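You operate a simulated robot arm through the tools that you are given. There is no shell and no other tool.

Carry out the task below with a simulated robot arm. There is one attempt and no reset: what you move stays moved.

JOB
Undo the four bolts and move the yellow cover to the black pad.

It is judged by the outcome, as a careful person would: the job done as asked, and still so three seconds after it is handed in. It fails if anything else is knocked over, pushed out of place, dropped, spilled or broken. Lids that push on must go on centred and level and be pressed home; caps that screw on are set level and turned clockwise until they are tight.

ROBOT AND FRAMES
A 6-joint arm with a two-finger parallel gripper, fixed in place. Base frame: the origin is on the floor under the middle of its stand, x ahead of it, y to its left, z up; the work surface is at about z = 900. Readings come in mm, rad, newtons and seconds.
With the tool pointing down near the work surface it reaches from about 300 to 660 mm from the base axis. Its first joint turns from -2.007 to 2.007 rad. Payload 3.43 kg.
The tool frame sits at the grasp point between the pads (the TCP): z along the fingers, y along the line on which they close. The tips reach 34 mm beyond it. Largest opening 128 mm; finger width 24, thickness 12; the body of the gripper, 48 by 130 mm, starts 96 mm behind the TCP.
Orientation is that of the tool frame in the base frame, as [roll, pitch, yaw] about the fixed x, y, z axes, in that order (R = Rz(yaw) Ry(pitch) Rx(roll)). With the fingers straight down and closing along the base's y, the tool's x points along the base's -x, its y along +y and its z along -z.

CONTROLS
- The arm moves only by the tool move_arm. Its argument "series" is a list of rows, each an object (a shift or turn left out is 0, a gripper value left out holds the last) with "offset": the shift along the tool's x, y, z in mm, a list of three; "delta_rot": the turn, a rotation vector about the tool's x, y, z in degrees, a list of three. In form: [{"offset": [tx, ty, tz], "delta_rot": [rx, ry, rz]}, ...]. A call has 1 to 20 rows; each row is the pose to reach, as a shift and turn from the pose commanded when the call began, along the tool's axes at that moment. "fingers" is the gripper command, from -1 (shut) to 1 (fully open), values between in proportion, set as the call begins (left out, the last holds). A row lasts 0.2 s, in which the tool goes at most 50 mm and 0.15 rad; a call with a longer step from one row to the next is refused whole, and so is a gripper value outside its range. A pose out of reach is approached as far as the arm can. The call stops where the force on the tool passes 40 N (or 10 N more than at its start, if that is more) or the arm is blocked; 0.2 s more then pass. Each finger travels about 153 mm/s and halts on what it meets, pressing with about 28 N; the grip force reading is that of the motor and also rises with nothing between the fingers. The clock runs only during rows and for 0.2 s after the last one: add rows that repeat a pose to give the fingers time. It gives the time, the measured TCP pose, the force on the tool (base axes), the opening and the grip force at its end, in the units of the frame above (readings bear some noise), with the torque about the TCP (base axes, N m) and any sound that the robot's microphone picked up, and new pictures: "show" is both (left out), scene, wrist or none.
- Cameras (640 x 400 px; columns grow to the right, rows downward): "scene" is fixed at [49.2, -500.4, 1715.8]; the picture's right is [0.67, -0.74, 0.00], its down [-0.61, -0.55, -0.58] and it looks along [0.43, 0.39, -0.82] (base axes); focal length 341 px, centre (320, 200). "wrist" rides on the gripper at [76, -11, -160] in the tool frame; the picture's right is [0.15, 0.99, 0.00], its down [-0.88, 0.13, -0.46] and it looks along [-0.45, 0.07, 0.89] (tool axes); focal length 234 px, centre (320, 200). There is no depth. A picture from a camera that has moved, and an enlarged one, comes with that camera's place and axes in the base frame and with its lens.
- slide_trunk(by): slides the trunk up (or, below 0, down) by that many mm; the arm rides with it, the base frame stays. It gives what a move gives, with no picture.
- close_up(camera, box): a new picture of the part [left, top, right, bottom] of that camera's present view, enlarged. The clock stands still meanwhile.
- sign_off(): hands the job in; it is judged then, once.

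Nothing tells you positions but the pictures and the camera data. Unless the task says otherwise, let go and move clear before handing in.

The tools are called as name(argument=value, ...) on one line, values as JSON. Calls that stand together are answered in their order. move_arm: Moves the arm, as the interface text tells. Its arguments: {"type":"object","properties":{"series":{"type":"array"},"fingers":{"type":"number"},"show":{"type":"string","enum":["both","scene","wrist","none"]}},"required":["series"]} The other tools are called the same way: slide_trunk (by) moves the trunk up or down; close_up (camera, box) takes an enlarged picture of a part of a camera's view; sign_off () hands the job in.

At the start:

```text
time: 0.0
position: [334.5, -204.3, 1295.4]
ee_rot: [3.14, -0.002, 3.142]
wrist_force: [0.4, 0.3, 0.6]
ft_torque: [-0.01, 0.01, -0.02]
width: 128.0
grasp_force: 0.0
trunk travel left (down, up): [-925.0, 65.0]
```

scene: 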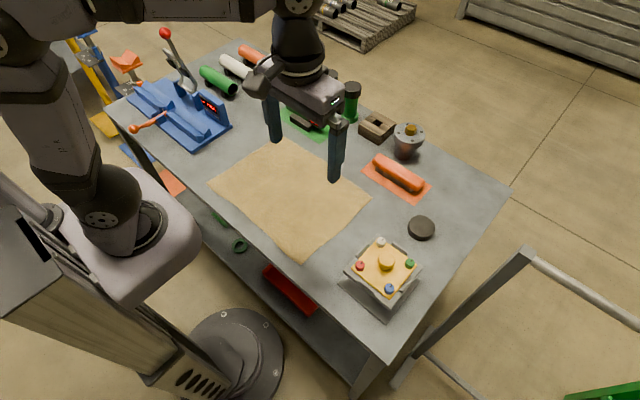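
wrist: 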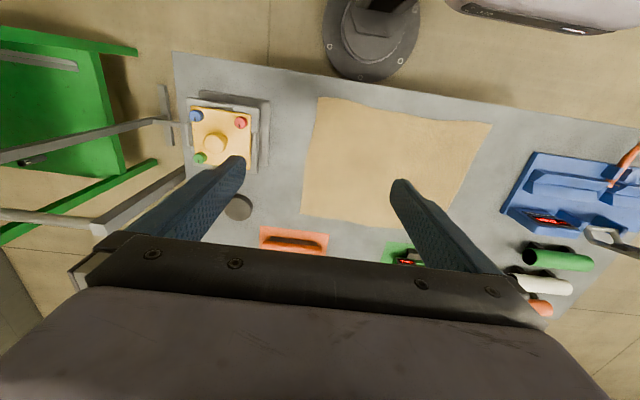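

I see a workbench with a yellow cover carrying four coloured bolts (red, white, green, blue) on a grey box in the right near corner, and a black round pad next to it. I'll take enlarged pictures first to locate them.

close_up(camera="scene", box=[320, 200, 460, 320])

close_up(camera="wrist", box=[160, 70, 300, 240])

close_up(camera="scene", box=[80, 20, 460, 260])

```text
3.33 times, centred on (390, 260) of scene
camera zoom: at [49.2, -500.4, 1715.8], right [0.67, -0.74, 0.0], down [-0.61, -0.55, -0.58], along [0.43, 0.39, -0.82], focal length 1136 px, centre (87, 0)
```

zoom: 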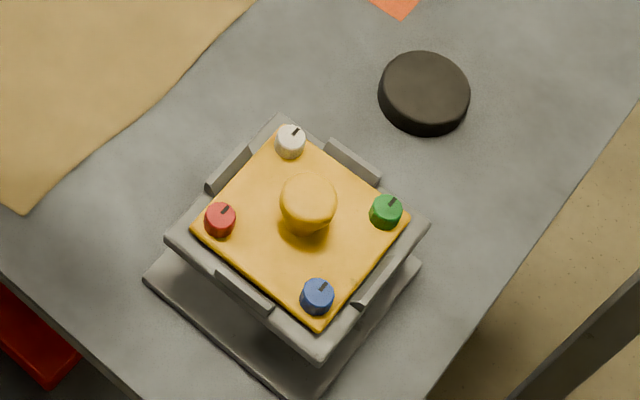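

```text
2.35 times, centred on (230, 155) of wrist
camera zoom: at [259.3, -215.6, 1455.9], right [-0.15, 0.99, 0.0], down [0.88, 0.13, 0.46], along [0.45, 0.07, -0.89], focal length 551 px, centre (532, 306)
```

zoom: 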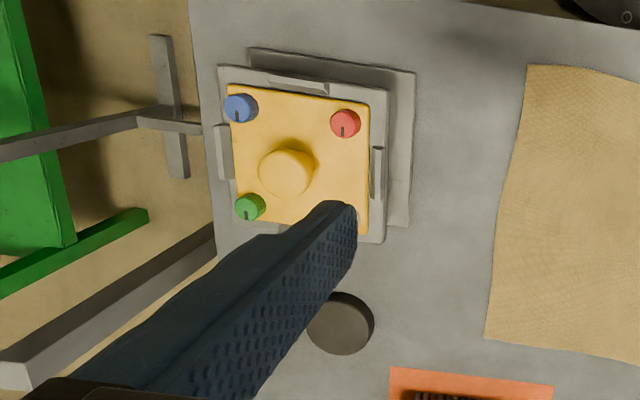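

```text
1.67 times, centred on (270, 140) of scene
camera zoom: at [49.2, -500.4, 1715.8], right [0.67, -0.74, 0.0], down [-0.61, -0.55, -0.58], along [0.43, 0.39, -0.82], focal length 568 px, centre (403, 300)
```

zoom: 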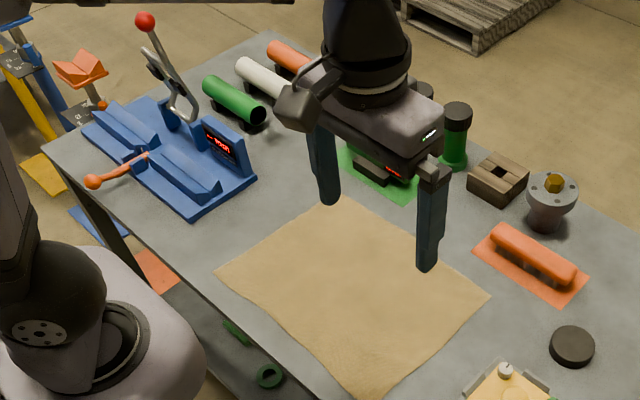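

The cover's bolts look to be at about (349/429, -349/-429), head tops near z≈1003. The knob is near (389, -389, 1025), and the black disc near (584, -382). I'll move above the cover for a closer look.

move_arm(series=[{"offset": [-5, -40, 10]}, {"offset": [-15, -80, 20]}, {"offset": [-25, -120, 40]}, {"offset": [-35, -155, 60]}, {"offset": [-40, -185, 75]}, {"offset": [-40, -185, 75]}], fingers=1)

```text
time: 1.4
position: [377.5, -388.8, 1219.7]
ee_rot: [-3.141, 0.0, -3.14]
wrist_force: [0.4, 1.1, -0.2]
ft_torque: [-0.05, 0.01, -0.01]
width: 128.0
grasp_force: 0.0
trunk travel left (down, up): [-925.0, 65.0]
camera wrist: at [301.1, -400.1, 1379.9], right [-0.15, 0.99, 0.0], down [0.88, 0.13, 0.46], along [0.45, 0.07, -0.89], focal length 234 px, centre (320, 200)
```

scene: 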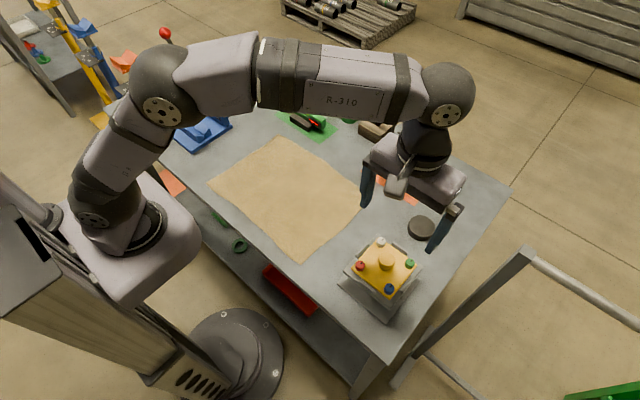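
wrist: 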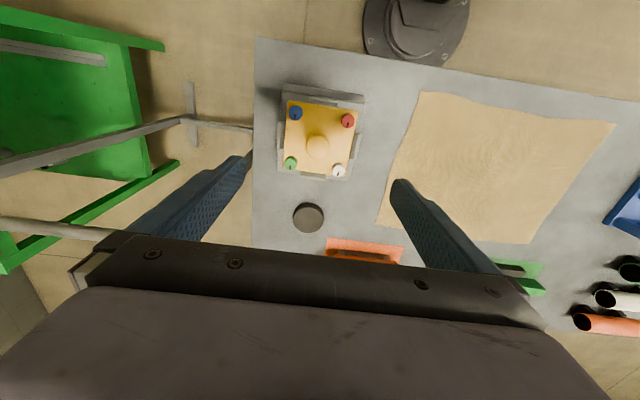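

The cover now sits unobstructed between the fingers. I'm taking enlarged pictures to refine positions and to see the bolt marks.

close_up(camera="wrist", box=[250, 70, 390, 240])

close_up(camera="scene", box=[340, 225, 430, 305])

close_up(camera="scene", box=[395, 205, 450, 245])

```text
2.35 times, centred on (320, 155) of wrist
camera zoom: at [301.1, -400.1, 1379.9], right [-0.15, 0.99, 0.0], down [0.88, 0.13, 0.46], along [0.45, 0.07, -0.89], focal length 551 px, centre (320, 306)
```

zoom: 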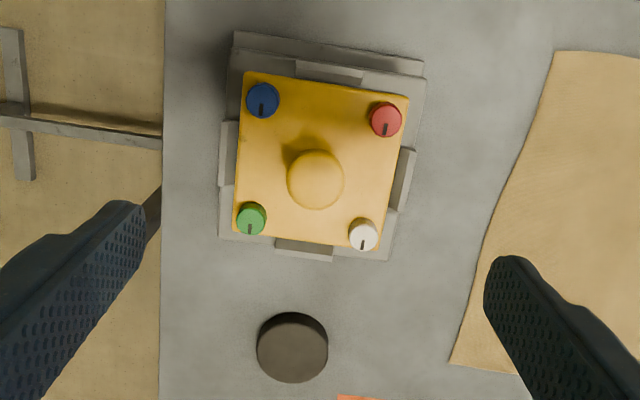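

```text
5.00 times, centred on (385, 265) of scene
camera zoom: at [49.2, -500.4, 1715.8], right [0.67, -0.74, 0.0], down [-0.61, -0.55, -0.58], along [0.43, 0.39, -0.82], focal length 1704 px, centre (-5, -125)
```

zoom: 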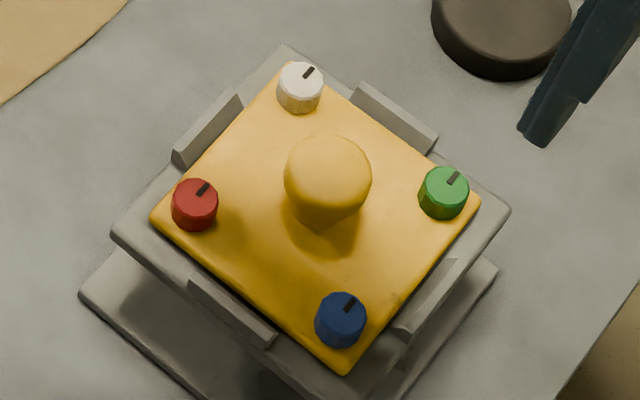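

```text
10.00 times, centred on (422, 225) of scene
camera zoom: at [49.2, -500.4, 1715.8], right [0.67, -0.74, 0.0], down [-0.61, -0.55, -0.58], along [0.43, 0.39, -0.82], focal length 3409 px, centre (-705, -50)
```

zoom: 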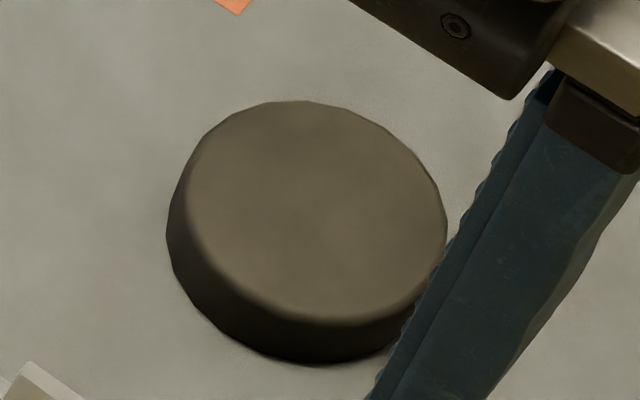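

Bolts are at roughly red (349,-348), blue (349,-429), green (429.5,-429) and white (428.7,-348.5), and all marks point along +x. I'll go to a point above the red bolt with the fingers partly closed and look closer.

move_arm(series=[{"offset": [6, 8, 30]}, {"offset": [12, 18, 60]}, {"offset": [18, 28, 90]}, {"offset": [24, 36, 115]}, {"offset": [28, 40, 130]}, {"offset": [28, 40, 130]}, {"offset": [28, 40, 130]}], fingers=-0.3)

close_up(camera="wrist", box=[220, 40, 440, 240])

close_up(camera="scene", box=[330, 200, 440, 300])

```text
time: 3.0
position: [348.4, -349.6, 1088.4]
ee_rot: [-3.14, -0.002, 3.141]
wrist_force: [-1.4, -0.8, 0.2]
ft_torque: [-0.01, -0.01, -0.02]
width: 44.9
grasp_force: 0.1
trunk travel left (down, up): [-925.0, 65.0]
camera wrist: at [273.0, -361.1, 1248.9], right [-0.15, 0.99, 0.0], down [0.88, 0.13, 0.46], along [0.45, 0.07, -0.89], focal length 234 px, centre (320, 200)
```

scene: 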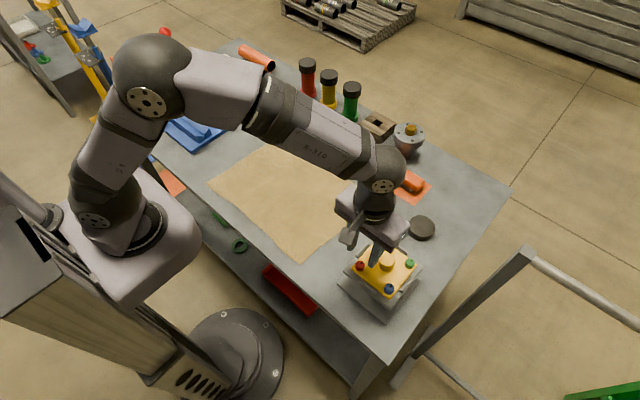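
wrist: 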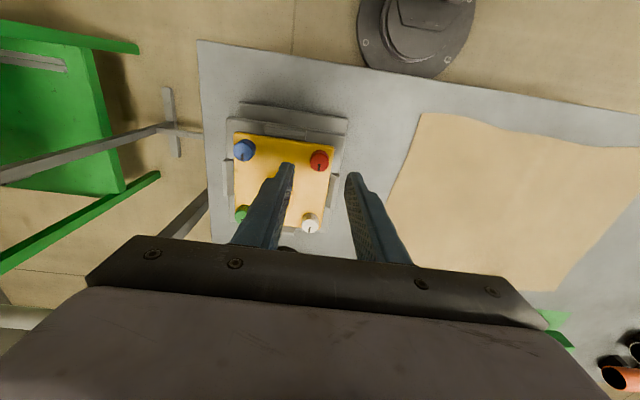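

```text
2.00 times, centred on (330, 140) of wrist
camera zoom: at [273.0, -361.1, 1248.9], right [-0.15, 0.99, 0.0], down [0.88, 0.13, 0.46], along [0.45, 0.07, -0.89], focal length 468 px, centre (300, 320)
```

zoom: 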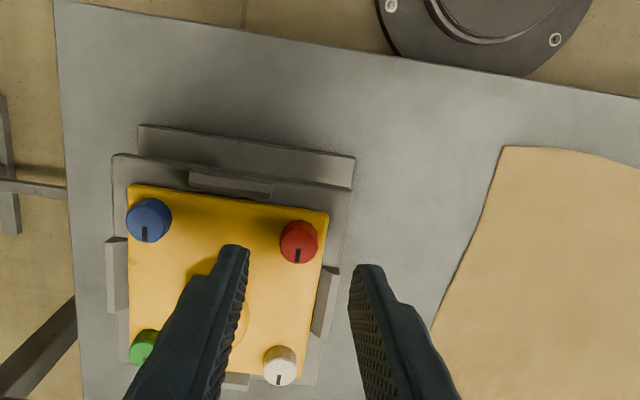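

```text
4.00 times, centred on (385, 250) of scene
camera zoom: at [49.2, -500.4, 1715.8], right [0.67, -0.74, 0.0], down [-0.61, -0.55, -0.58], along [0.43, 0.39, -0.82], focal length 1363 px, centre (60, 0)
```

zoom: 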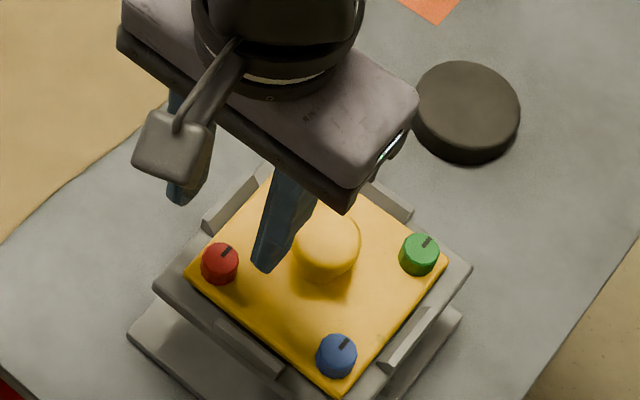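

The red bolt sits almost directly under the TCP, about 1–2 mm further in +x. I'll turn the tool clockwise in the air first, to check wrist range and give a long counter-clockwise sweep.

move_arm(series=[{"offset": [-1, 0, 0], "delta_rot": [0, 0, 8]}, {"offset": [-1, 0, 0], "delta_rot": [0, 0, 16]}, {"offset": [-1, 0, 0], "delta_rot": [0, 0, 24]}, {"offset": [-1, 0, 0], "delta_rot": [0, 0, 32]}, {"offset": [-1, 0, 0], "delta_rot": [0, 0, 40]}, {"offset": [-1, 0, 0], "delta_rot": [0, 0, 48]}, {"offset": [-1, 0, 0], "delta_rot": [0, 0, 56]}, {"offset": [-1, 0, 0], "delta_rot": [0, 0, 64]}, {"offset": [-1, 0, 0], "delta_rot": [0, 0, 72]}, {"offset": [-1, 0, 0], "delta_rot": [0, 0, 80]}, {"offset": [-1, 0, 0], "delta_rot": [0, 0, 80]}], fingers=-0.45)

close_up(camera="scene", box=[330, 200, 440, 300])

```text
time: 5.4
position: [348.2, -349.0, 1090.4]
ee_rot: [3.141, 0.001, 1.743]
wrist_force: [-0.4, -0.1, 0.2]
ft_torque: [0.06, 0.03, -0.01]
width: 35.1
grasp_force: 0.0
trunk travel left (down, up): [-925.0, 65.0]
camera wrist: at [324.2, -276.7, 1250.7], right [0.95, 0.31, 0.0], down [0.28, -0.85, 0.46], along [0.14, -0.43, -0.89], focal length 234 px, centre (320, 200)
```

scene: 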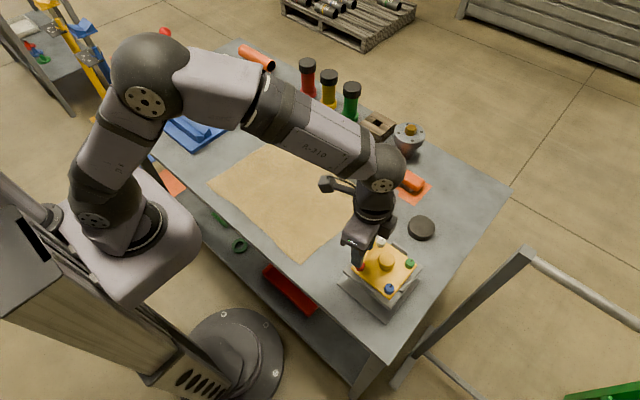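
wrist: 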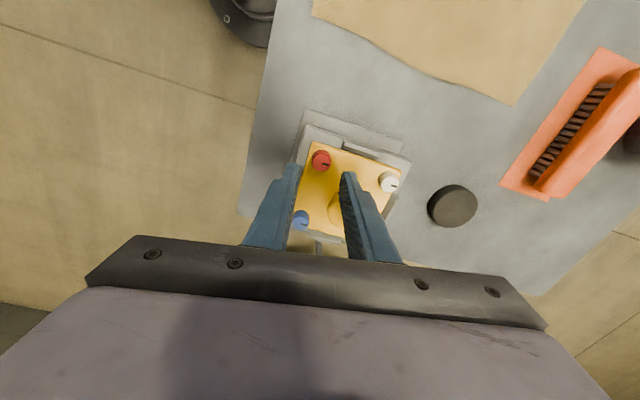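

```text
4.00 times, centred on (385, 250) of scene
camera zoom: at [49.2, -500.4, 1715.8], right [0.67, -0.74, 0.0], down [-0.61, -0.55, -0.58], along [0.43, 0.39, -0.82], focal length 1363 px, centre (60, 0)
```

zoom: 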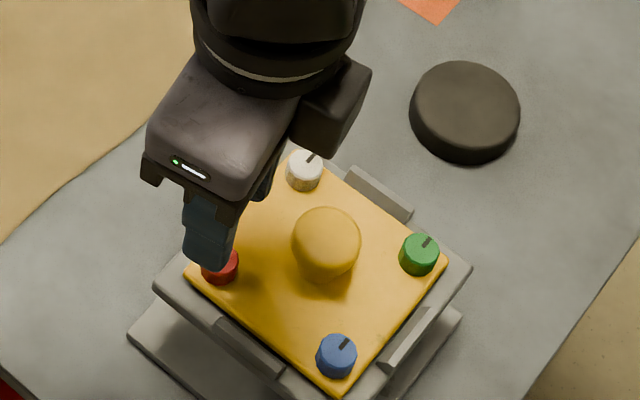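

Wrist turn worked. I'll zoom in to check alignment before descending.

close_up(camera="wrist", box=[270, 120, 400, 240])

```text
3.33 times, centred on (335, 180) of wrist
camera zoom: at [324.2, -276.7, 1250.7], right [0.95, 0.31, 0.0], down [0.28, -0.85, 0.46], along [0.14, -0.43, -0.89], focal length 781 px, centre (270, 267)
```

zoom: 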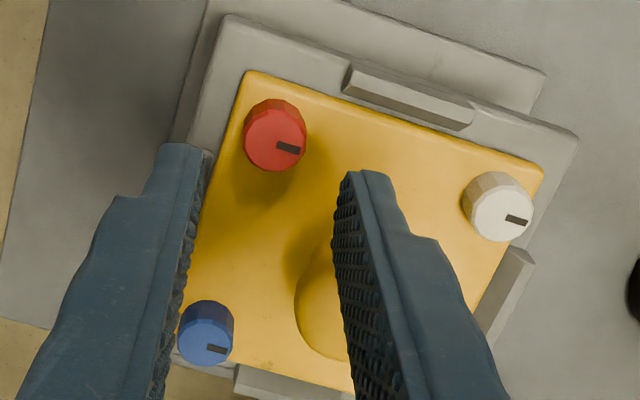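

The bolt looks slightly offset from my first estimate, so I'm zooming more tightly to measure it precisely.

close_up(camera="wrist", box=[300, 135, 348, 165])

close_up(camera="scene", box=[346, 250, 402, 295])

close_up(camera="scene", box=[370, 230, 426, 275])

```text
13.33 times, centred on (324, 150) of wrist
camera zoom: at [324.2, -276.7, 1250.7], right [0.95, 0.31, 0.0], down [0.28, -0.85, 0.46], along [0.14, -0.43, -0.89], focal length 3122 px, centre (267, 867)
```

zoom: 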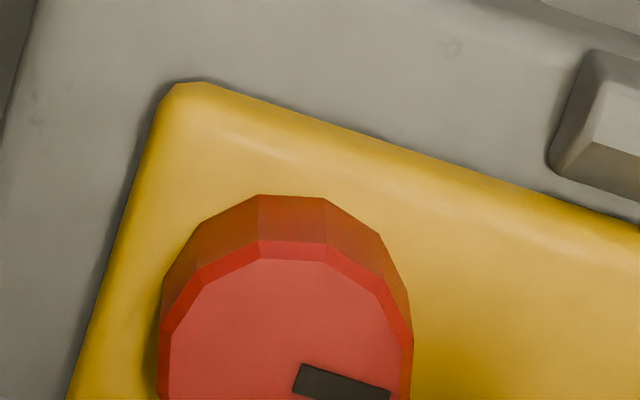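

```text
8.89 times, centred on (374, 272) of scene
camera zoom: at [49.2, -500.4, 1715.8], right [0.67, -0.74, 0.0], down [-0.61, -0.55, -0.58], along [0.43, 0.39, -0.82], focal length 3030 px, centre (-160, -444)
```

zoom: 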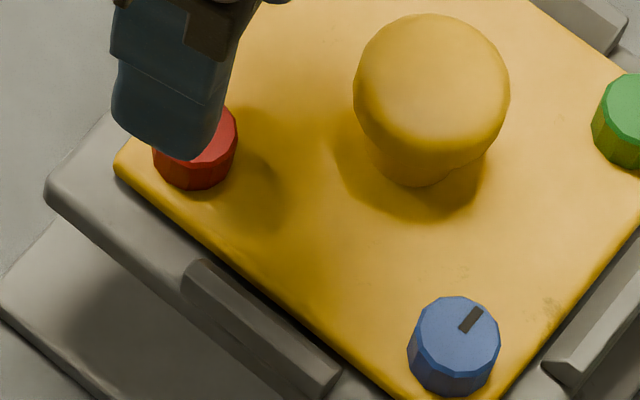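

```text
8.89 times, centred on (398, 252) of scene
camera zoom: at [49.2, -500.4, 1715.8], right [0.67, -0.74, 0.0], down [-0.61, -0.55, -0.58], along [0.43, 0.39, -0.82], focal length 3030 px, centre (-373, -267)
```

zoom: 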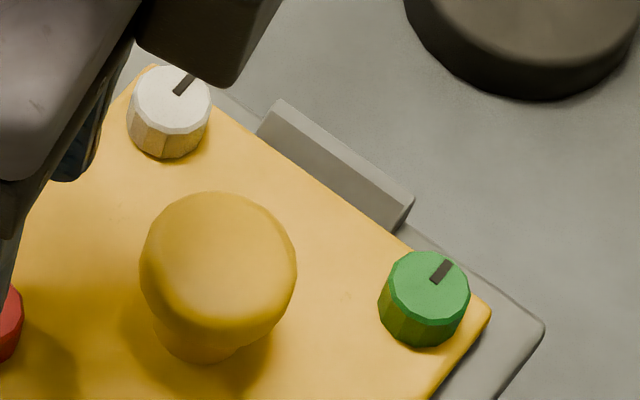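

The red bolt centre is refined to about (351.2, -351.3), so I'll shift about 3 mm and lower around it with the fingers open 35 mm.

move_arm(series=[{"offset": [-2.8, 2.6, 0]}, {"offset": [-2.8, 2.6, 15]}, {"offset": [-2.8, 2.6, 30]}, {"offset": [-2.8, 2.6, 42]}, {"offset": [-2.8, 2.6, 50]}, {"offset": [-2.8, 2.6, 54]}, {"offset": [-2.8, 2.6, 54]}], fingers=-0.45)

close_up(camera="wrist", box=[250, 100, 410, 240])

close_up(camera="scene", box=[340, 240, 410, 290])

```text
time: 7.0
position: [352.1, -352.2, 1035.4]
ee_rot: [-3.141, -0.001, 1.745]
wrist_force: [-0.7, -0.5, 0.2]
ft_torque: [-0.01, 0.01, -0.02]
width: 35.4
grasp_force: 0.2
trunk travel left (down, up): [-925.0, 65.0]
camera wrist: at [327.8, -278.3, 1195.9], right [0.95, 0.32, 0.0], down [0.28, -0.84, 0.46], along [0.14, -0.43, -0.89], focal length 234 px, centre (320, 200)
```

scene: 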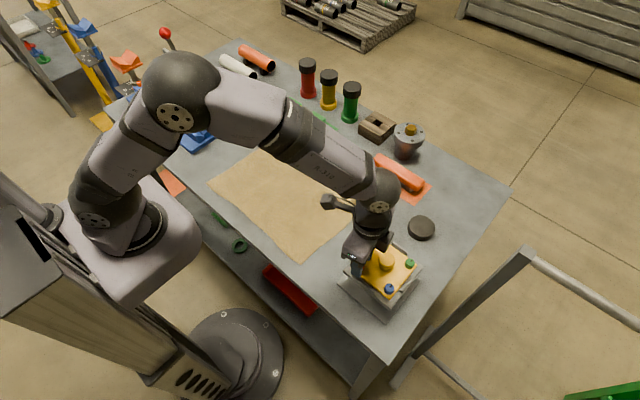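
wrist: 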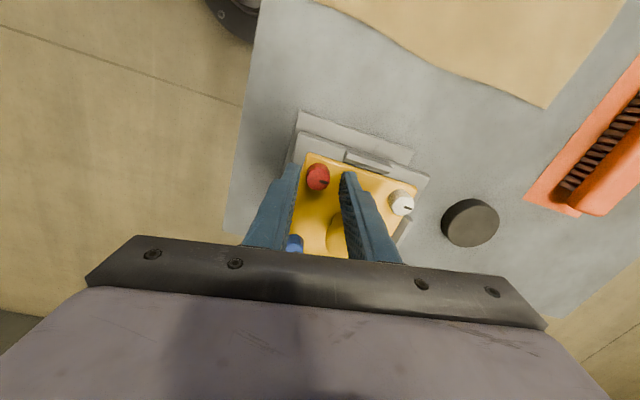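

```text
2.86 times, centred on (330, 170) of wrist
camera zoom: at [327.8, -278.3, 1195.9], right [0.95, 0.32, 0.0], down [0.28, -0.84, 0.46], along [0.14, -0.43, -0.89], focal length 669 px, centre (291, 286)
```

zoom: 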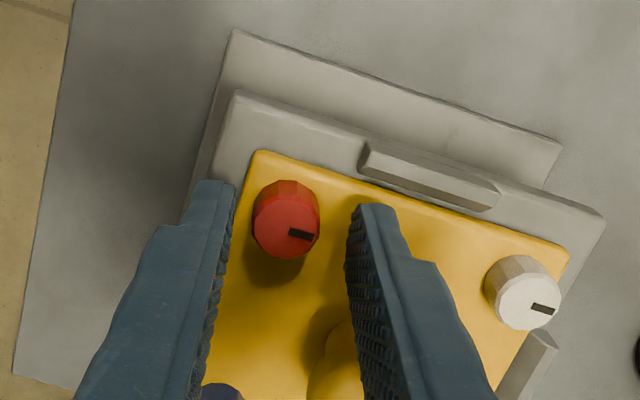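

```text
8.00 times, centred on (375, 265) of scene
camera zoom: at [49.2, -500.4, 1715.8], right [0.67, -0.74, 0.0], down [-0.61, -0.55, -0.58], along [0.43, 0.39, -0.82], focal length 2727 px, centre (-120, -320)
```

zoom: 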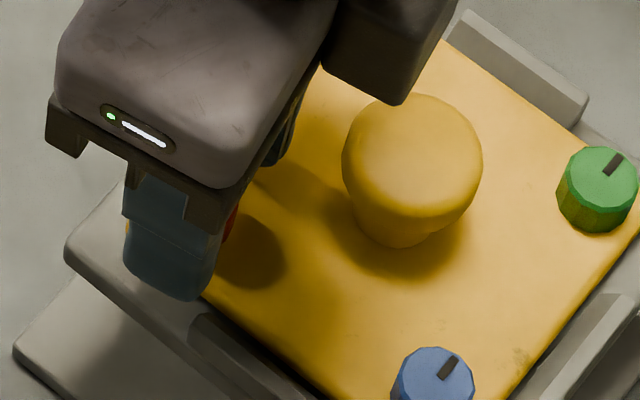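

The bolt sits between the fingers. I'll lower about 4.5 mm more so the tips stay above the grey tabs, then close on the head.

move_arm(series=[{"offset": [-0.8, 0, 3]}, {"offset": [-0.8, 0, 4.5]}, {"offset": [-0.8, 0, 4.5]}], fingers=-0.45, show="none")

move_arm(series=[{"offset": [0, 0, 0]}, {"offset": [0, 0, 0]}, {"offset": [0, 0, 0]}], fingers=-1)

close_up(camera="wrist", box=[250, 100, 410, 240])

```text
time: 7.8
position: [351.2, -352.3, 1032.9]
ee_rot: [3.141, 0.001, 1.747]
wrist_force: [-0.5, 0.7, -1.2]
ft_torque: [0.02, 0.0, 0.01]
width: 35.3
grasp_force: 0.0
trunk travel left (down, up): [-925.0, 65.0]
```

```text
time: 8.6
position: [350.5, -352.9, 1031.7]
ee_rot: [-3.141, -0.001, 1.745]
wrist_force: [-6.5, -1.4, 1.2]
ft_torque: [0.0, 0.21, 0.08]
width: 19.9
grasp_force: 28.0
trunk travel left (down, up): [-925.0, 65.0]
camera wrist: at [326.5, -280.3, 1192.4], right [0.95, 0.32, 0.0], down [0.28, -0.84, 0.45], along [0.14, -0.43, -0.89], focal length 234 px, centre (320, 200)
```

scene: 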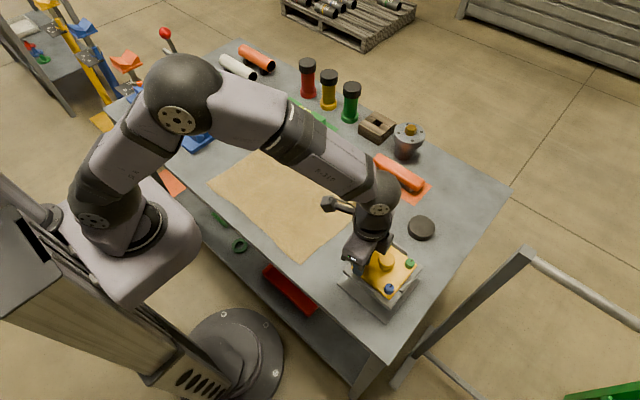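
wrist: 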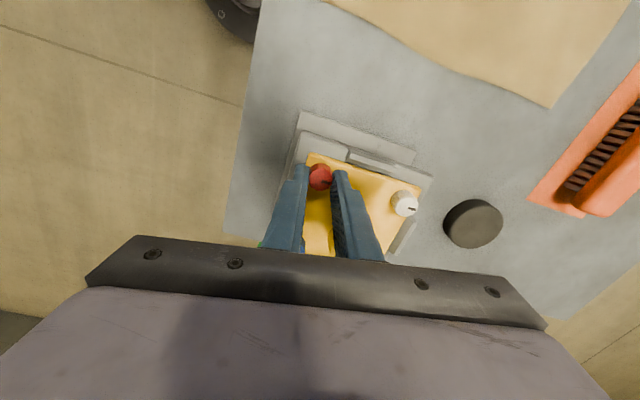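

```text
2.86 times, centred on (330, 170) of wrist
camera zoom: at [326.5, -280.3, 1192.4], right [0.95, 0.32, 0.0], down [0.28, -0.84, 0.45], along [0.14, -0.43, -0.89], focal length 669 px, centre (291, 286)
```

zoom: 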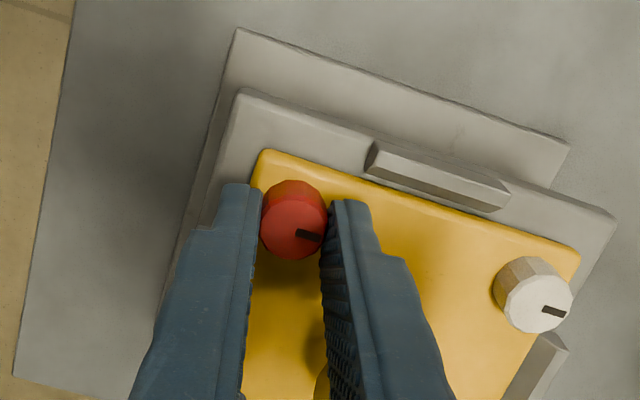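

The head is gripped (19.9 mm wide), and the side force suggests the bolt lies about 1 mm toward -x. I'll try a 40° counter-clockwise turn and watch the mark and torque.

move_arm(series=[{"offset": [0.2, -0.8, 0], "delta_rot": [0, 0, 0]}, {"offset": [0.2, -0.8, 0], "delta_rot": [0, 0, -8]}, {"offset": [0.2, -0.8, 0], "delta_rot": [0, 0, -16]}, {"offset": [0.2, -0.8, 0], "delta_rot": [0, 0, -24]}, {"offset": [0.2, -0.8, 0], "delta_rot": [0, 0, -32]}, {"offset": [0.2, -0.8, 0], "delta_rot": [0, 0, -40]}, {"offset": [0.2, -0.8, 0], "delta_rot": [0, 0, -40]}], fingers=-1, show="wrist")

close_up(camera="wrist", box=[250, 100, 410, 240])

```text
time: 10.2
position: [351.7, -351.0, 1033.5]
ee_rot: [-3.14, 0.001, 2.445]
wrist_force: [6.2, 5.4, 0.0]
ft_torque: [0.09, -0.37, -0.03]
width: 20.0
grasp_force: 27.7
trunk travel left (down, up): [-925.0, 65.0]
camera wrist: at [286.6, -311.7, 1193.0], right [0.52, 0.85, 0.0], down [0.76, -0.46, 0.46], along [0.39, -0.24, -0.89], focal length 234 px, centre (320, 200)
```

wrist: 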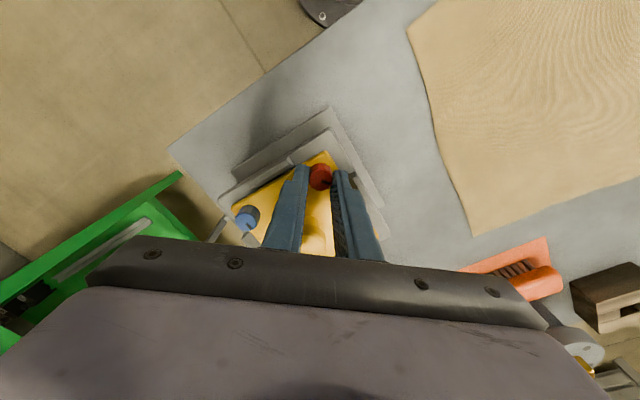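

```text
2.86 times, centred on (330, 170) of wrist
camera zoom: at [286.6, -311.7, 1193.0], right [0.52, 0.85, 0.0], down [0.76, -0.46, 0.46], along [0.39, -0.24, -0.89], focal length 669 px, centre (291, 286)
```

zoom: 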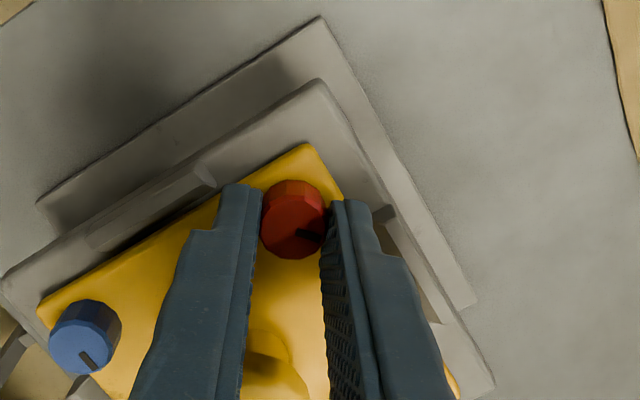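

The red bolt turned with the gripper. I'll recentre a little (the bolt seems to be at about (350,-350)) and continue counter-clockwise.

move_arm(series=[{"offset": [1.5, 1.1, 0], "delta_rot": [0, 0, 0]}, {"offset": [1.5, 1.1, 0], "delta_rot": [0, 0, -8]}, {"offset": [1.5, 1.1, 0], "delta_rot": [0, 0, -16]}, {"offset": [1.5, 1.1, 0], "delta_rot": [0, 0, -24]}, {"offset": [1.5, 1.1, 0], "delta_rot": [0, 0, -32]}, {"offset": [1.5, 1.1, 0], "delta_rot": [0, 0, -40]}, {"offset": [1.5, 1.1, 0], "delta_rot": [0, 0, -48]}, {"offset": [1.5, 1.1, 0], "delta_rot": [0, 0, -56]}, {"offset": [1.5, 1.1, 0], "delta_rot": [0, 0, -64]}, {"offset": [1.5, 1.1, 0], "delta_rot": [0, 0, -72]}, {"offset": [1.5, 1.1, 0], "delta_rot": [0, 0, -80]}, {"offset": [1.5, 1.1, 0], "delta_rot": [0, 0, -80]}], fingers=-1)

close_up(camera="wrist", box=[250, 100, 410, 240])

close_up(camera="scene", box=[340, 240, 410, 290])

```text
time: 12.8
position: [351.0, -348.7, 1033.3]
ee_rot: [-3.14, -0.002, -2.443]
wrist_force: [11.5, 5.9, 16.7]
ft_torque: [0.06, -0.21, -0.06]
width: 19.9
grasp_force: 27.9
trunk travel left (down, up): [-925.0, 65.0]
camera wrist: at [299.9, -406.7, 1193.8], right [-0.75, 0.66, 0.0], down [0.59, 0.67, 0.45], along [0.3, 0.34, -0.89], focal length 234 px, centre (320, 200)
```

scene: 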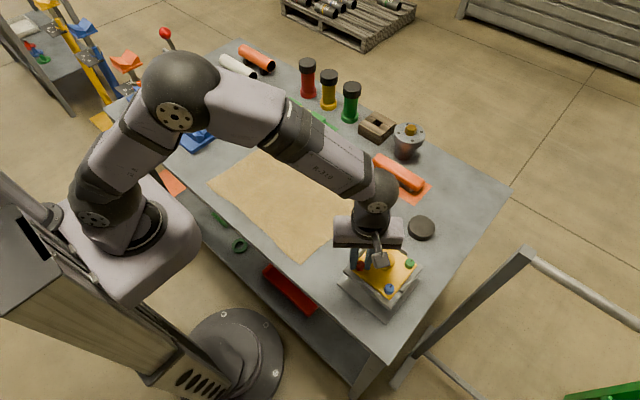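
wrist: 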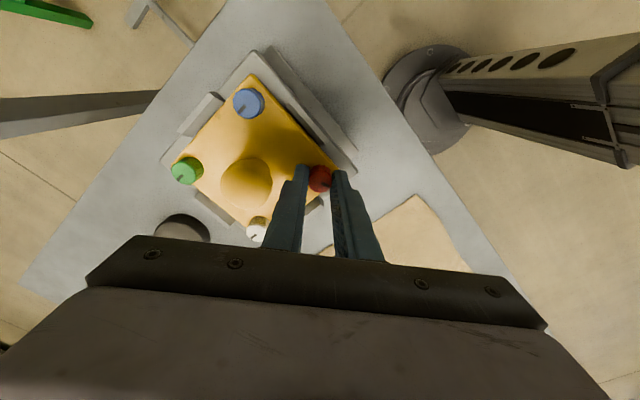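

```text
2.86 times, centred on (330, 170) of wrist
camera zoom: at [299.9, -406.7, 1193.8], right [-0.75, 0.66, 0.0], down [0.59, 0.67, 0.45], along [0.3, 0.34, -0.89], focal length 669 px, centre (291, 286)
```

zoom: 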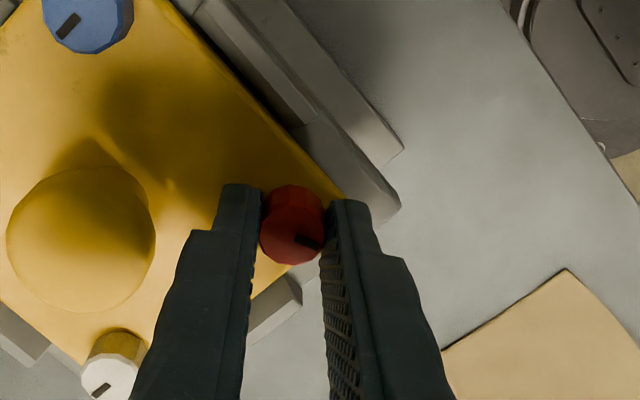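

```text
8.00 times, centred on (375, 265) of scene
camera zoom: at [49.2, -500.4, 1715.8], right [0.67, -0.74, 0.0], down [-0.61, -0.55, -0.58], along [0.43, 0.39, -0.82], focal length 2727 px, centre (-120, -320)
```

zoom: 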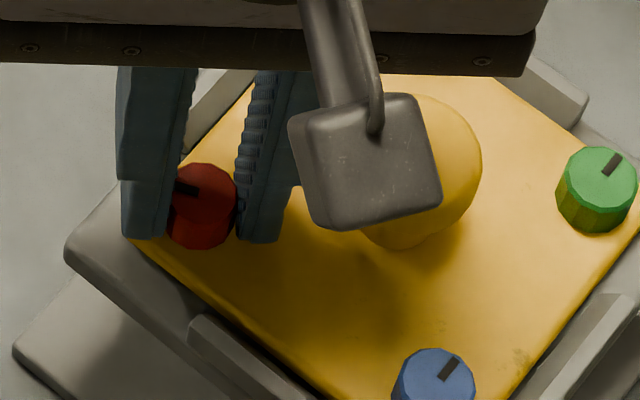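

The bolt has turned 120° and now pushes up on the tool, so it is rising as it unscrews. I'll follow it upward while continuing to turn.

move_arm(series=[{"offset": [0, 0, -1.5], "delta_rot": [0, 0, 0]}, {"offset": [0, 0, -1.6], "delta_rot": [0, 0, -8]}, {"offset": [0, 0, -1.7], "delta_rot": [0, 0, -16]}, {"offset": [0, 0, -1.8], "delta_rot": [0, 0, -24]}, {"offset": [0, 0, -1.9], "delta_rot": [0, 0, -32]}, {"offset": [0, 0, -2.0], "delta_rot": [0, 0, -40]}, {"offset": [0, 0, -2.1], "delta_rot": [0, 0, -48]}, {"offset": [0, 0, -2.2], "delta_rot": [0, 0, -56]}, {"offset": [0, 0, -2.3], "delta_rot": [0, 0, -64]}, {"offset": [0, 0, -2.4], "delta_rot": [0, 0, -72]}, {"offset": [0, 0, -2.5], "delta_rot": [0, 0, -80]}, {"offset": [0, 0, -2.5], "delta_rot": [0, 0, -80]}], fingers=-1)

close_up(camera="scene", box=[340, 240, 410, 290])

close_up(camera="wrist", box=[250, 100, 410, 240])

```text
time: 15.4
position: [348.7, -349.0, 1034.4]
ee_rot: [3.141, 0.001, -1.047]
wrist_force: [-0.8, -0.5, -0.3]
ft_torque: [0.0, 0.04, -0.23]
width: 19.7
grasp_force: 28.3
trunk travel left (down, up): [-925.0, 65.0]
camera wrist: at [397.3, -410.6, 1194.7], right [-0.78, -0.62, 0.0], down [-0.55, 0.7, 0.46], along [-0.28, 0.36, -0.89], focal length 234 px, centre (320, 200)
```

scene: 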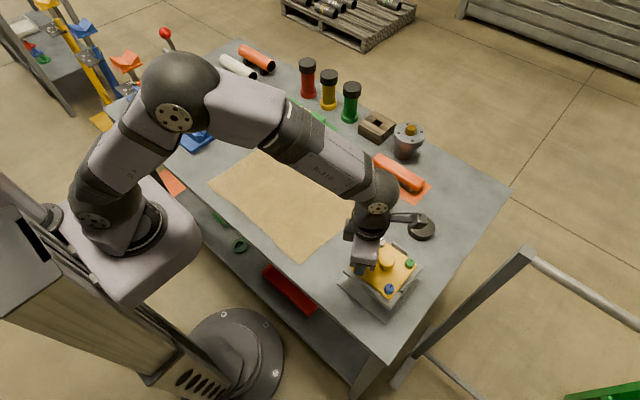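
wrist: 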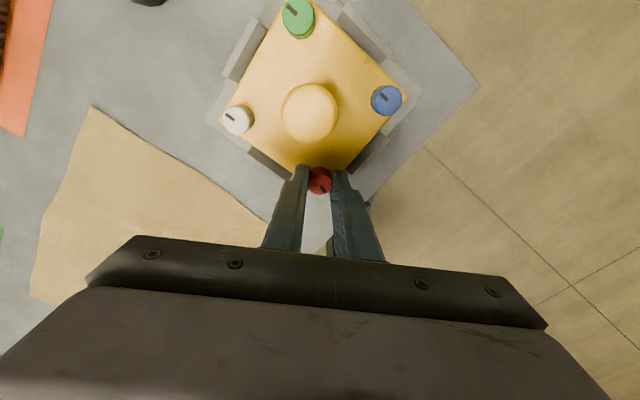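

```text
8.00 times, centred on (375, 265) of scene
camera zoom: at [49.2, -500.4, 1715.8], right [0.67, -0.74, 0.0], down [-0.61, -0.55, -0.58], along [0.43, 0.39, -0.82], focal length 2727 px, centre (-120, -320)
```

zoom: 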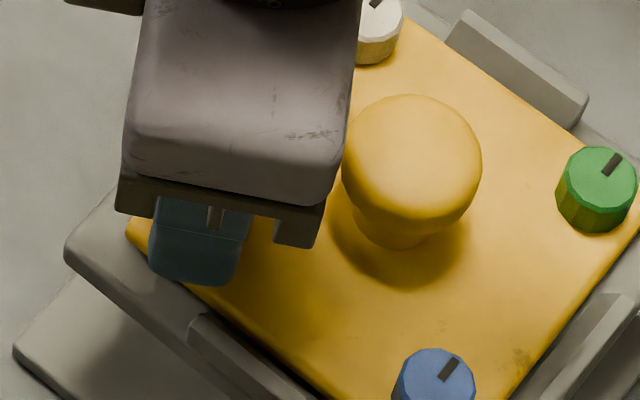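

```text
2.86 times, centred on (330, 170) of wrist
camera zoom: at [397.3, -410.6, 1194.7], right [-0.78, -0.62, 0.0], down [-0.55, 0.7, 0.46], along [-0.28, 0.36, -0.89], focal length 669 px, centre (291, 286)
```

zoom: 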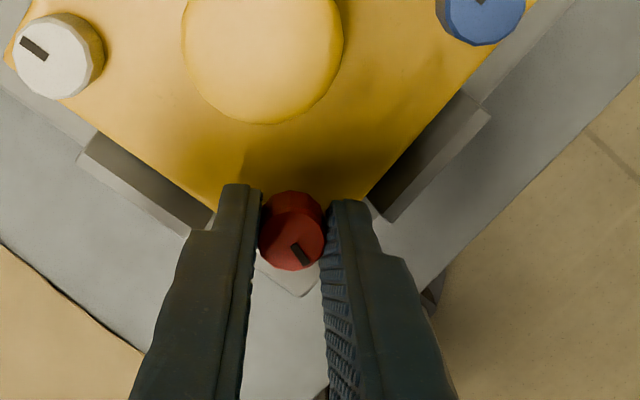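

The mark slipped relative to the fingers this time and torque rose, so the bolt may have hit a stop. I'm zooming in to check.

close_up(camera="wrist", box=[296, 155, 344, 185])

close_up(camera="wrist", box=[296, 175, 344, 205])

```text
13.33 times, centred on (320, 170) of wrist
camera zoom: at [397.3, -410.6, 1194.7], right [-0.78, -0.62, 0.0], down [-0.55, 0.7, 0.46], along [-0.28, 0.36, -0.89], focal length 3122 px, centre (320, 600)
```

zoom: 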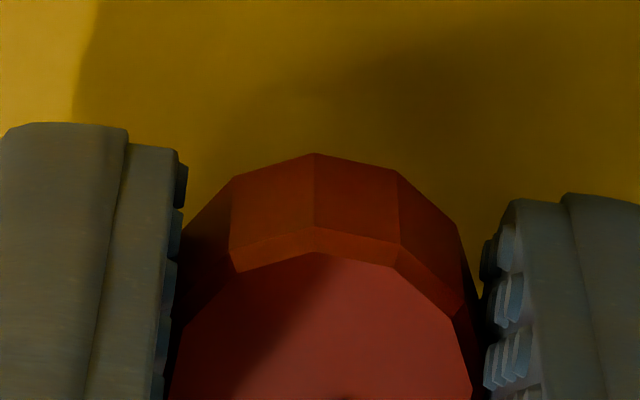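

```text
13.33 times, centred on (320, 190) of wrist
camera zoom: at [397.3, -410.6, 1194.7], right [-0.78, -0.62, 0.0], down [-0.55, 0.7, 0.46], along [-0.28, 0.36, -0.89], focal length 3122 px, centre (320, 333)
```

zoom: 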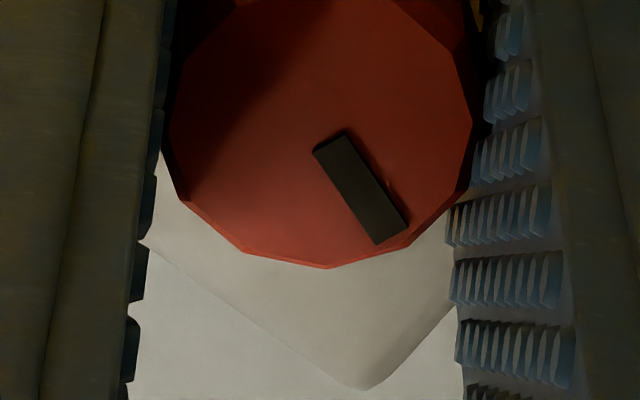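

The red mark has turned about 160° and the head appears to have met a stop. I'll open, lift clear and compare its height with the others.

move_arm(series=[{"offset": [0, 0, 0]}, {"offset": [0, 0, 0]}, {"offset": [0, 0, -15]}, {"offset": [0, 0, -30]}, {"offset": [0, 0, -50]}, {"offset": [0, 0, -50]}], fingers=-0.45)

close_up(camera="wrist", box=[220, 20, 440, 200])

close_up(camera="scene", box=[340, 240, 410, 290])

```text
time: 16.8
position: [349.7, -351.8, 1085.0]
ee_rot: [-3.141, -0.001, -1.047]
wrist_force: [-0.2, -0.3, 0.3]
ft_torque: [0.03, 0.01, 0.01]
width: 35.0
grasp_force: 0.1
trunk travel left (down, up): [-925.0, 65.0]
camera wrist: at [397.9, -412.0, 1245.1], right [-0.78, -0.62, 0.0], down [-0.55, 0.7, 0.46], along [-0.28, 0.36, -0.89], focal length 234 px, centre (320, 200)
```

scene: 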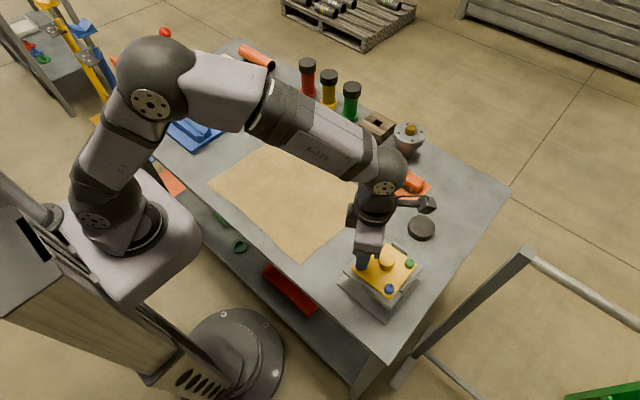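
wrist: 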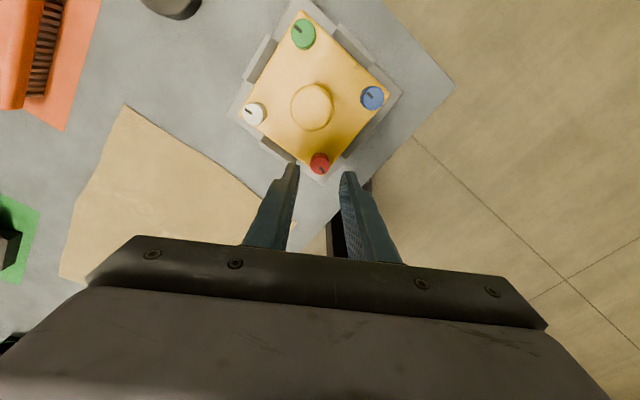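

```text
2.22 times, centred on (330, 110) of wrist
camera zoom: at [397.9, -412.0, 1245.1], right [-0.78, -0.62, 0.0], down [-0.55, 0.7, 0.46], along [-0.28, 0.36, -0.89], focal length 520 px, centre (298, 400)
```

zoom: 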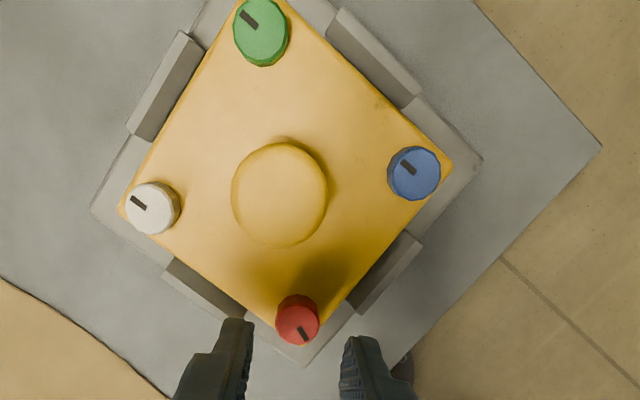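

```text
8.00 times, centred on (375, 265) of scene
camera zoom: at [49.2, -500.4, 1715.8], right [0.67, -0.74, 0.0], down [-0.61, -0.55, -0.58], along [0.43, 0.39, -0.82], focal length 2727 px, centre (-120, -320)
```

zoom: 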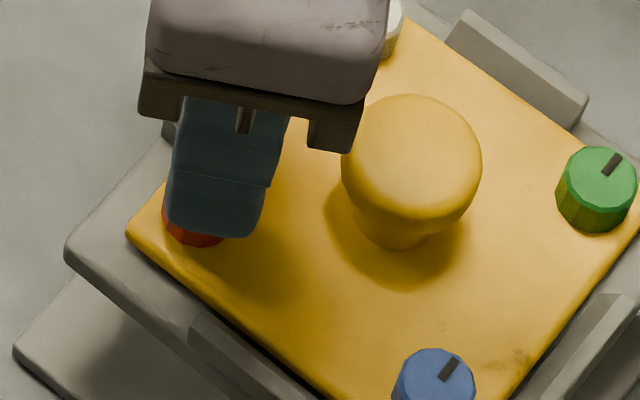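

Red is at about 160° of turn. I'll rotate the tool back clockwise while moving over to the blue bolt, then inspect red's height from the unobstructed scene camera.

move_arm(series=[{"offset": [0, 0, -10], "delta_rot": [0, 0, 8]}, {"offset": [3, 2, -10], "delta_rot": [0, 0, 16]}, {"offset": [7, 4, -10], "delta_rot": [0, 0, 24]}, {"offset": [11, 6, -10], "delta_rot": [0, 0, 32]}, {"offset": [15, 9, -10], "delta_rot": [0, 0, 40]}, {"offset": [19, 11, -10], "delta_rot": [0, 0, 48]}, {"offset": [23, 13, -10], "delta_rot": [0, 0, 56]}, {"offset": [27, 16, -10], "delta_rot": [0, 0, 64]}, {"offset": [31, 18, -10], "delta_rot": [0, 0, 72]}, {"offset": [35, 20, -10], "delta_rot": [0, 0, 80]}, {"offset": [39, 23, -10], "delta_rot": [0, 0, 88]}, {"offset": [43, 25, -10], "delta_rot": [0, 0, 96]}, {"offset": [47, 27, -10], "delta_rot": [0, 0, 104]}, {"offset": [51, 30, -10], "delta_rot": [0, 0, 112]}, {"offset": [55, 32, -10], "delta_rot": [0, 0, 120]}, {"offset": [59, 34, -10], "delta_rot": [0, 0, 128]}, {"offset": [63, 37, -10], "delta_rot": [0, 0, 136]}, {"offset": [66, 39, -10], "delta_rot": [0, 0, 144]}, {"offset": [68.6, 39.9, -5], "delta_rot": [0, 0, 152]}, {"offset": [68.6, 39.9, 0], "delta_rot": [0, 0, 160]}], fingers=-0.45)

close_up(camera="scene", box=[340, 240, 410, 290])

close_up(camera="wrist", box=[270, 100, 400, 240])

```text
time: 21.0
position: [350.3, -429.7, 1084.1]
ee_rot: [3.141, 0.001, 2.439]
wrist_force: [0.8, -0.6, -0.6]
ft_torque: [0.0, 0.0, -0.02]
width: 35.1
grasp_force: 0.1
trunk travel left (down, up): [-925.0, 65.0]
camera wrist: at [285.2, -389.2, 1244.8], right [0.53, 0.85, 0.0], down [0.76, -0.47, 0.46], along [0.39, -0.24, -0.89], focal length 234 px, centre (320, 200)
```

scene: 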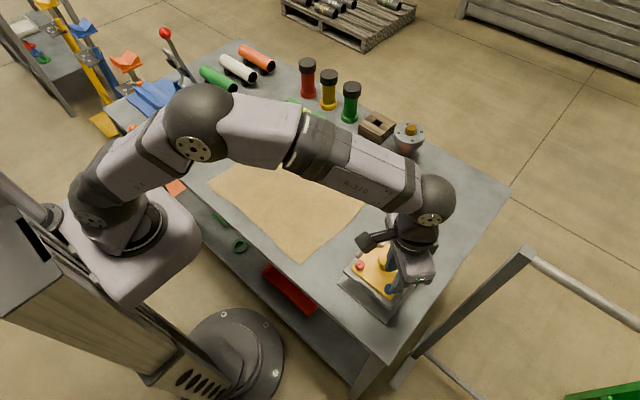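
wrist: 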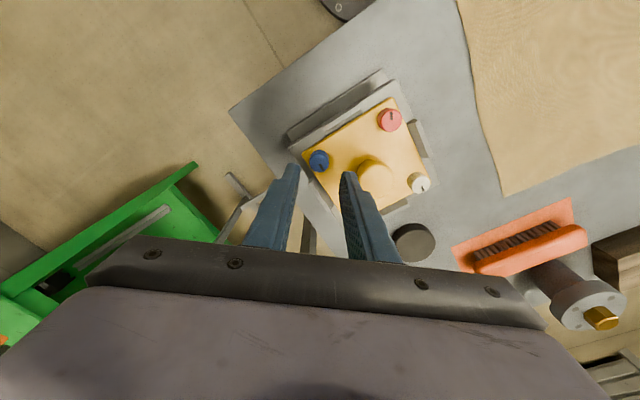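

```text
8.00 times, centred on (375, 265) of scene
camera zoom: at [49.2, -500.4, 1715.8], right [0.67, -0.74, 0.0], down [-0.61, -0.55, -0.58], along [0.43, 0.39, -0.82], focal length 2727 px, centre (-120, -320)
```

zoom: 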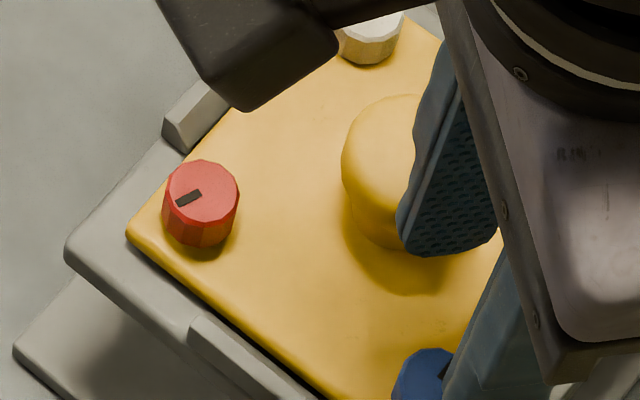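

```text
2.86 times, centred on (335, 170) of wrist
camera zoom: at [285.2, -389.2, 1244.8], right [0.53, 0.85, 0.0], down [0.76, -0.47, 0.46], along [0.39, -0.24, -0.89], focal length 669 px, centre (277, 286)
```

zoom: 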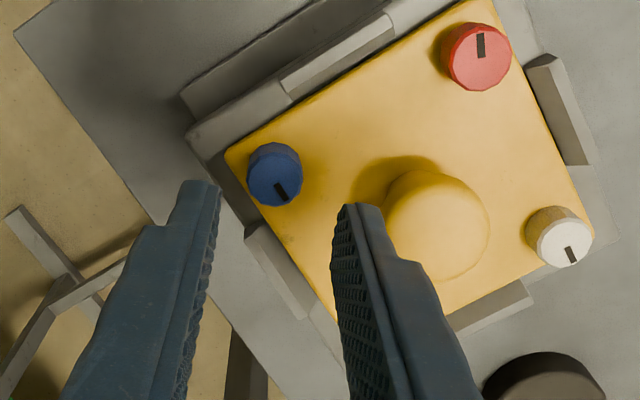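

Red's mark now points nearly opposite to the others. I'll zoom in on it to see whether it has risen.

close_up(camera="scene", box=[354, 252, 386, 276])

close_up(camera="wrist", box=[360, 90, 440, 140])

close_up(camera="wrist", box=[296, 140, 344, 170])

```text
16.00 times, centred on (370, 264) of scene
camera zoom: at [49.2, -500.4, 1715.8], right [0.67, -0.74, 0.0], down [-0.61, -0.55, -0.58], along [0.43, 0.39, -0.82], focal length 5454 px, centre (-480, -824)
```

zoom: 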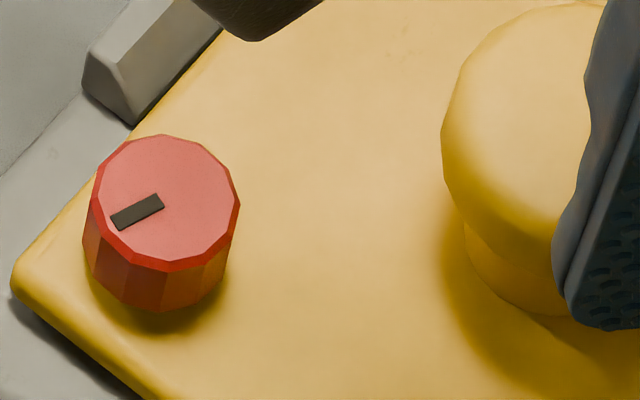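

```text
8.00 times, centred on (400, 115) of wrist
camera zoom: at [285.2, -389.2, 1244.8], right [0.53, 0.85, 0.0], down [0.76, -0.47, 0.46], along [0.39, -0.24, -0.89], focal length 1873 px, centre (-320, 880)
```

zoom: 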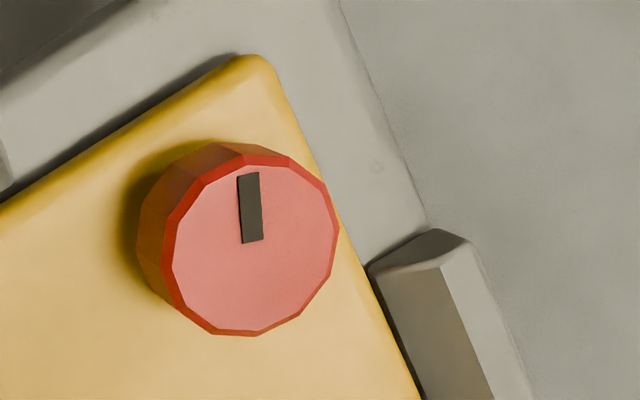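

```text
13.33 times, centred on (320, 155) of wrist
camera zoom: at [285.2, -389.2, 1244.8], right [0.53, 0.85, 0.0], down [0.76, -0.47, 0.46], along [0.39, -0.24, -0.89], focal length 3122 px, centre (320, 800)
```

zoom: 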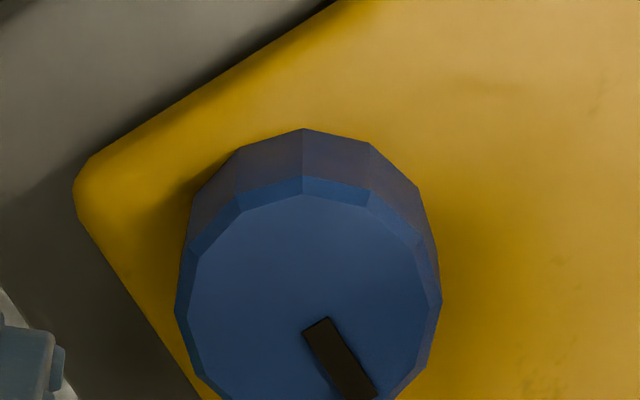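

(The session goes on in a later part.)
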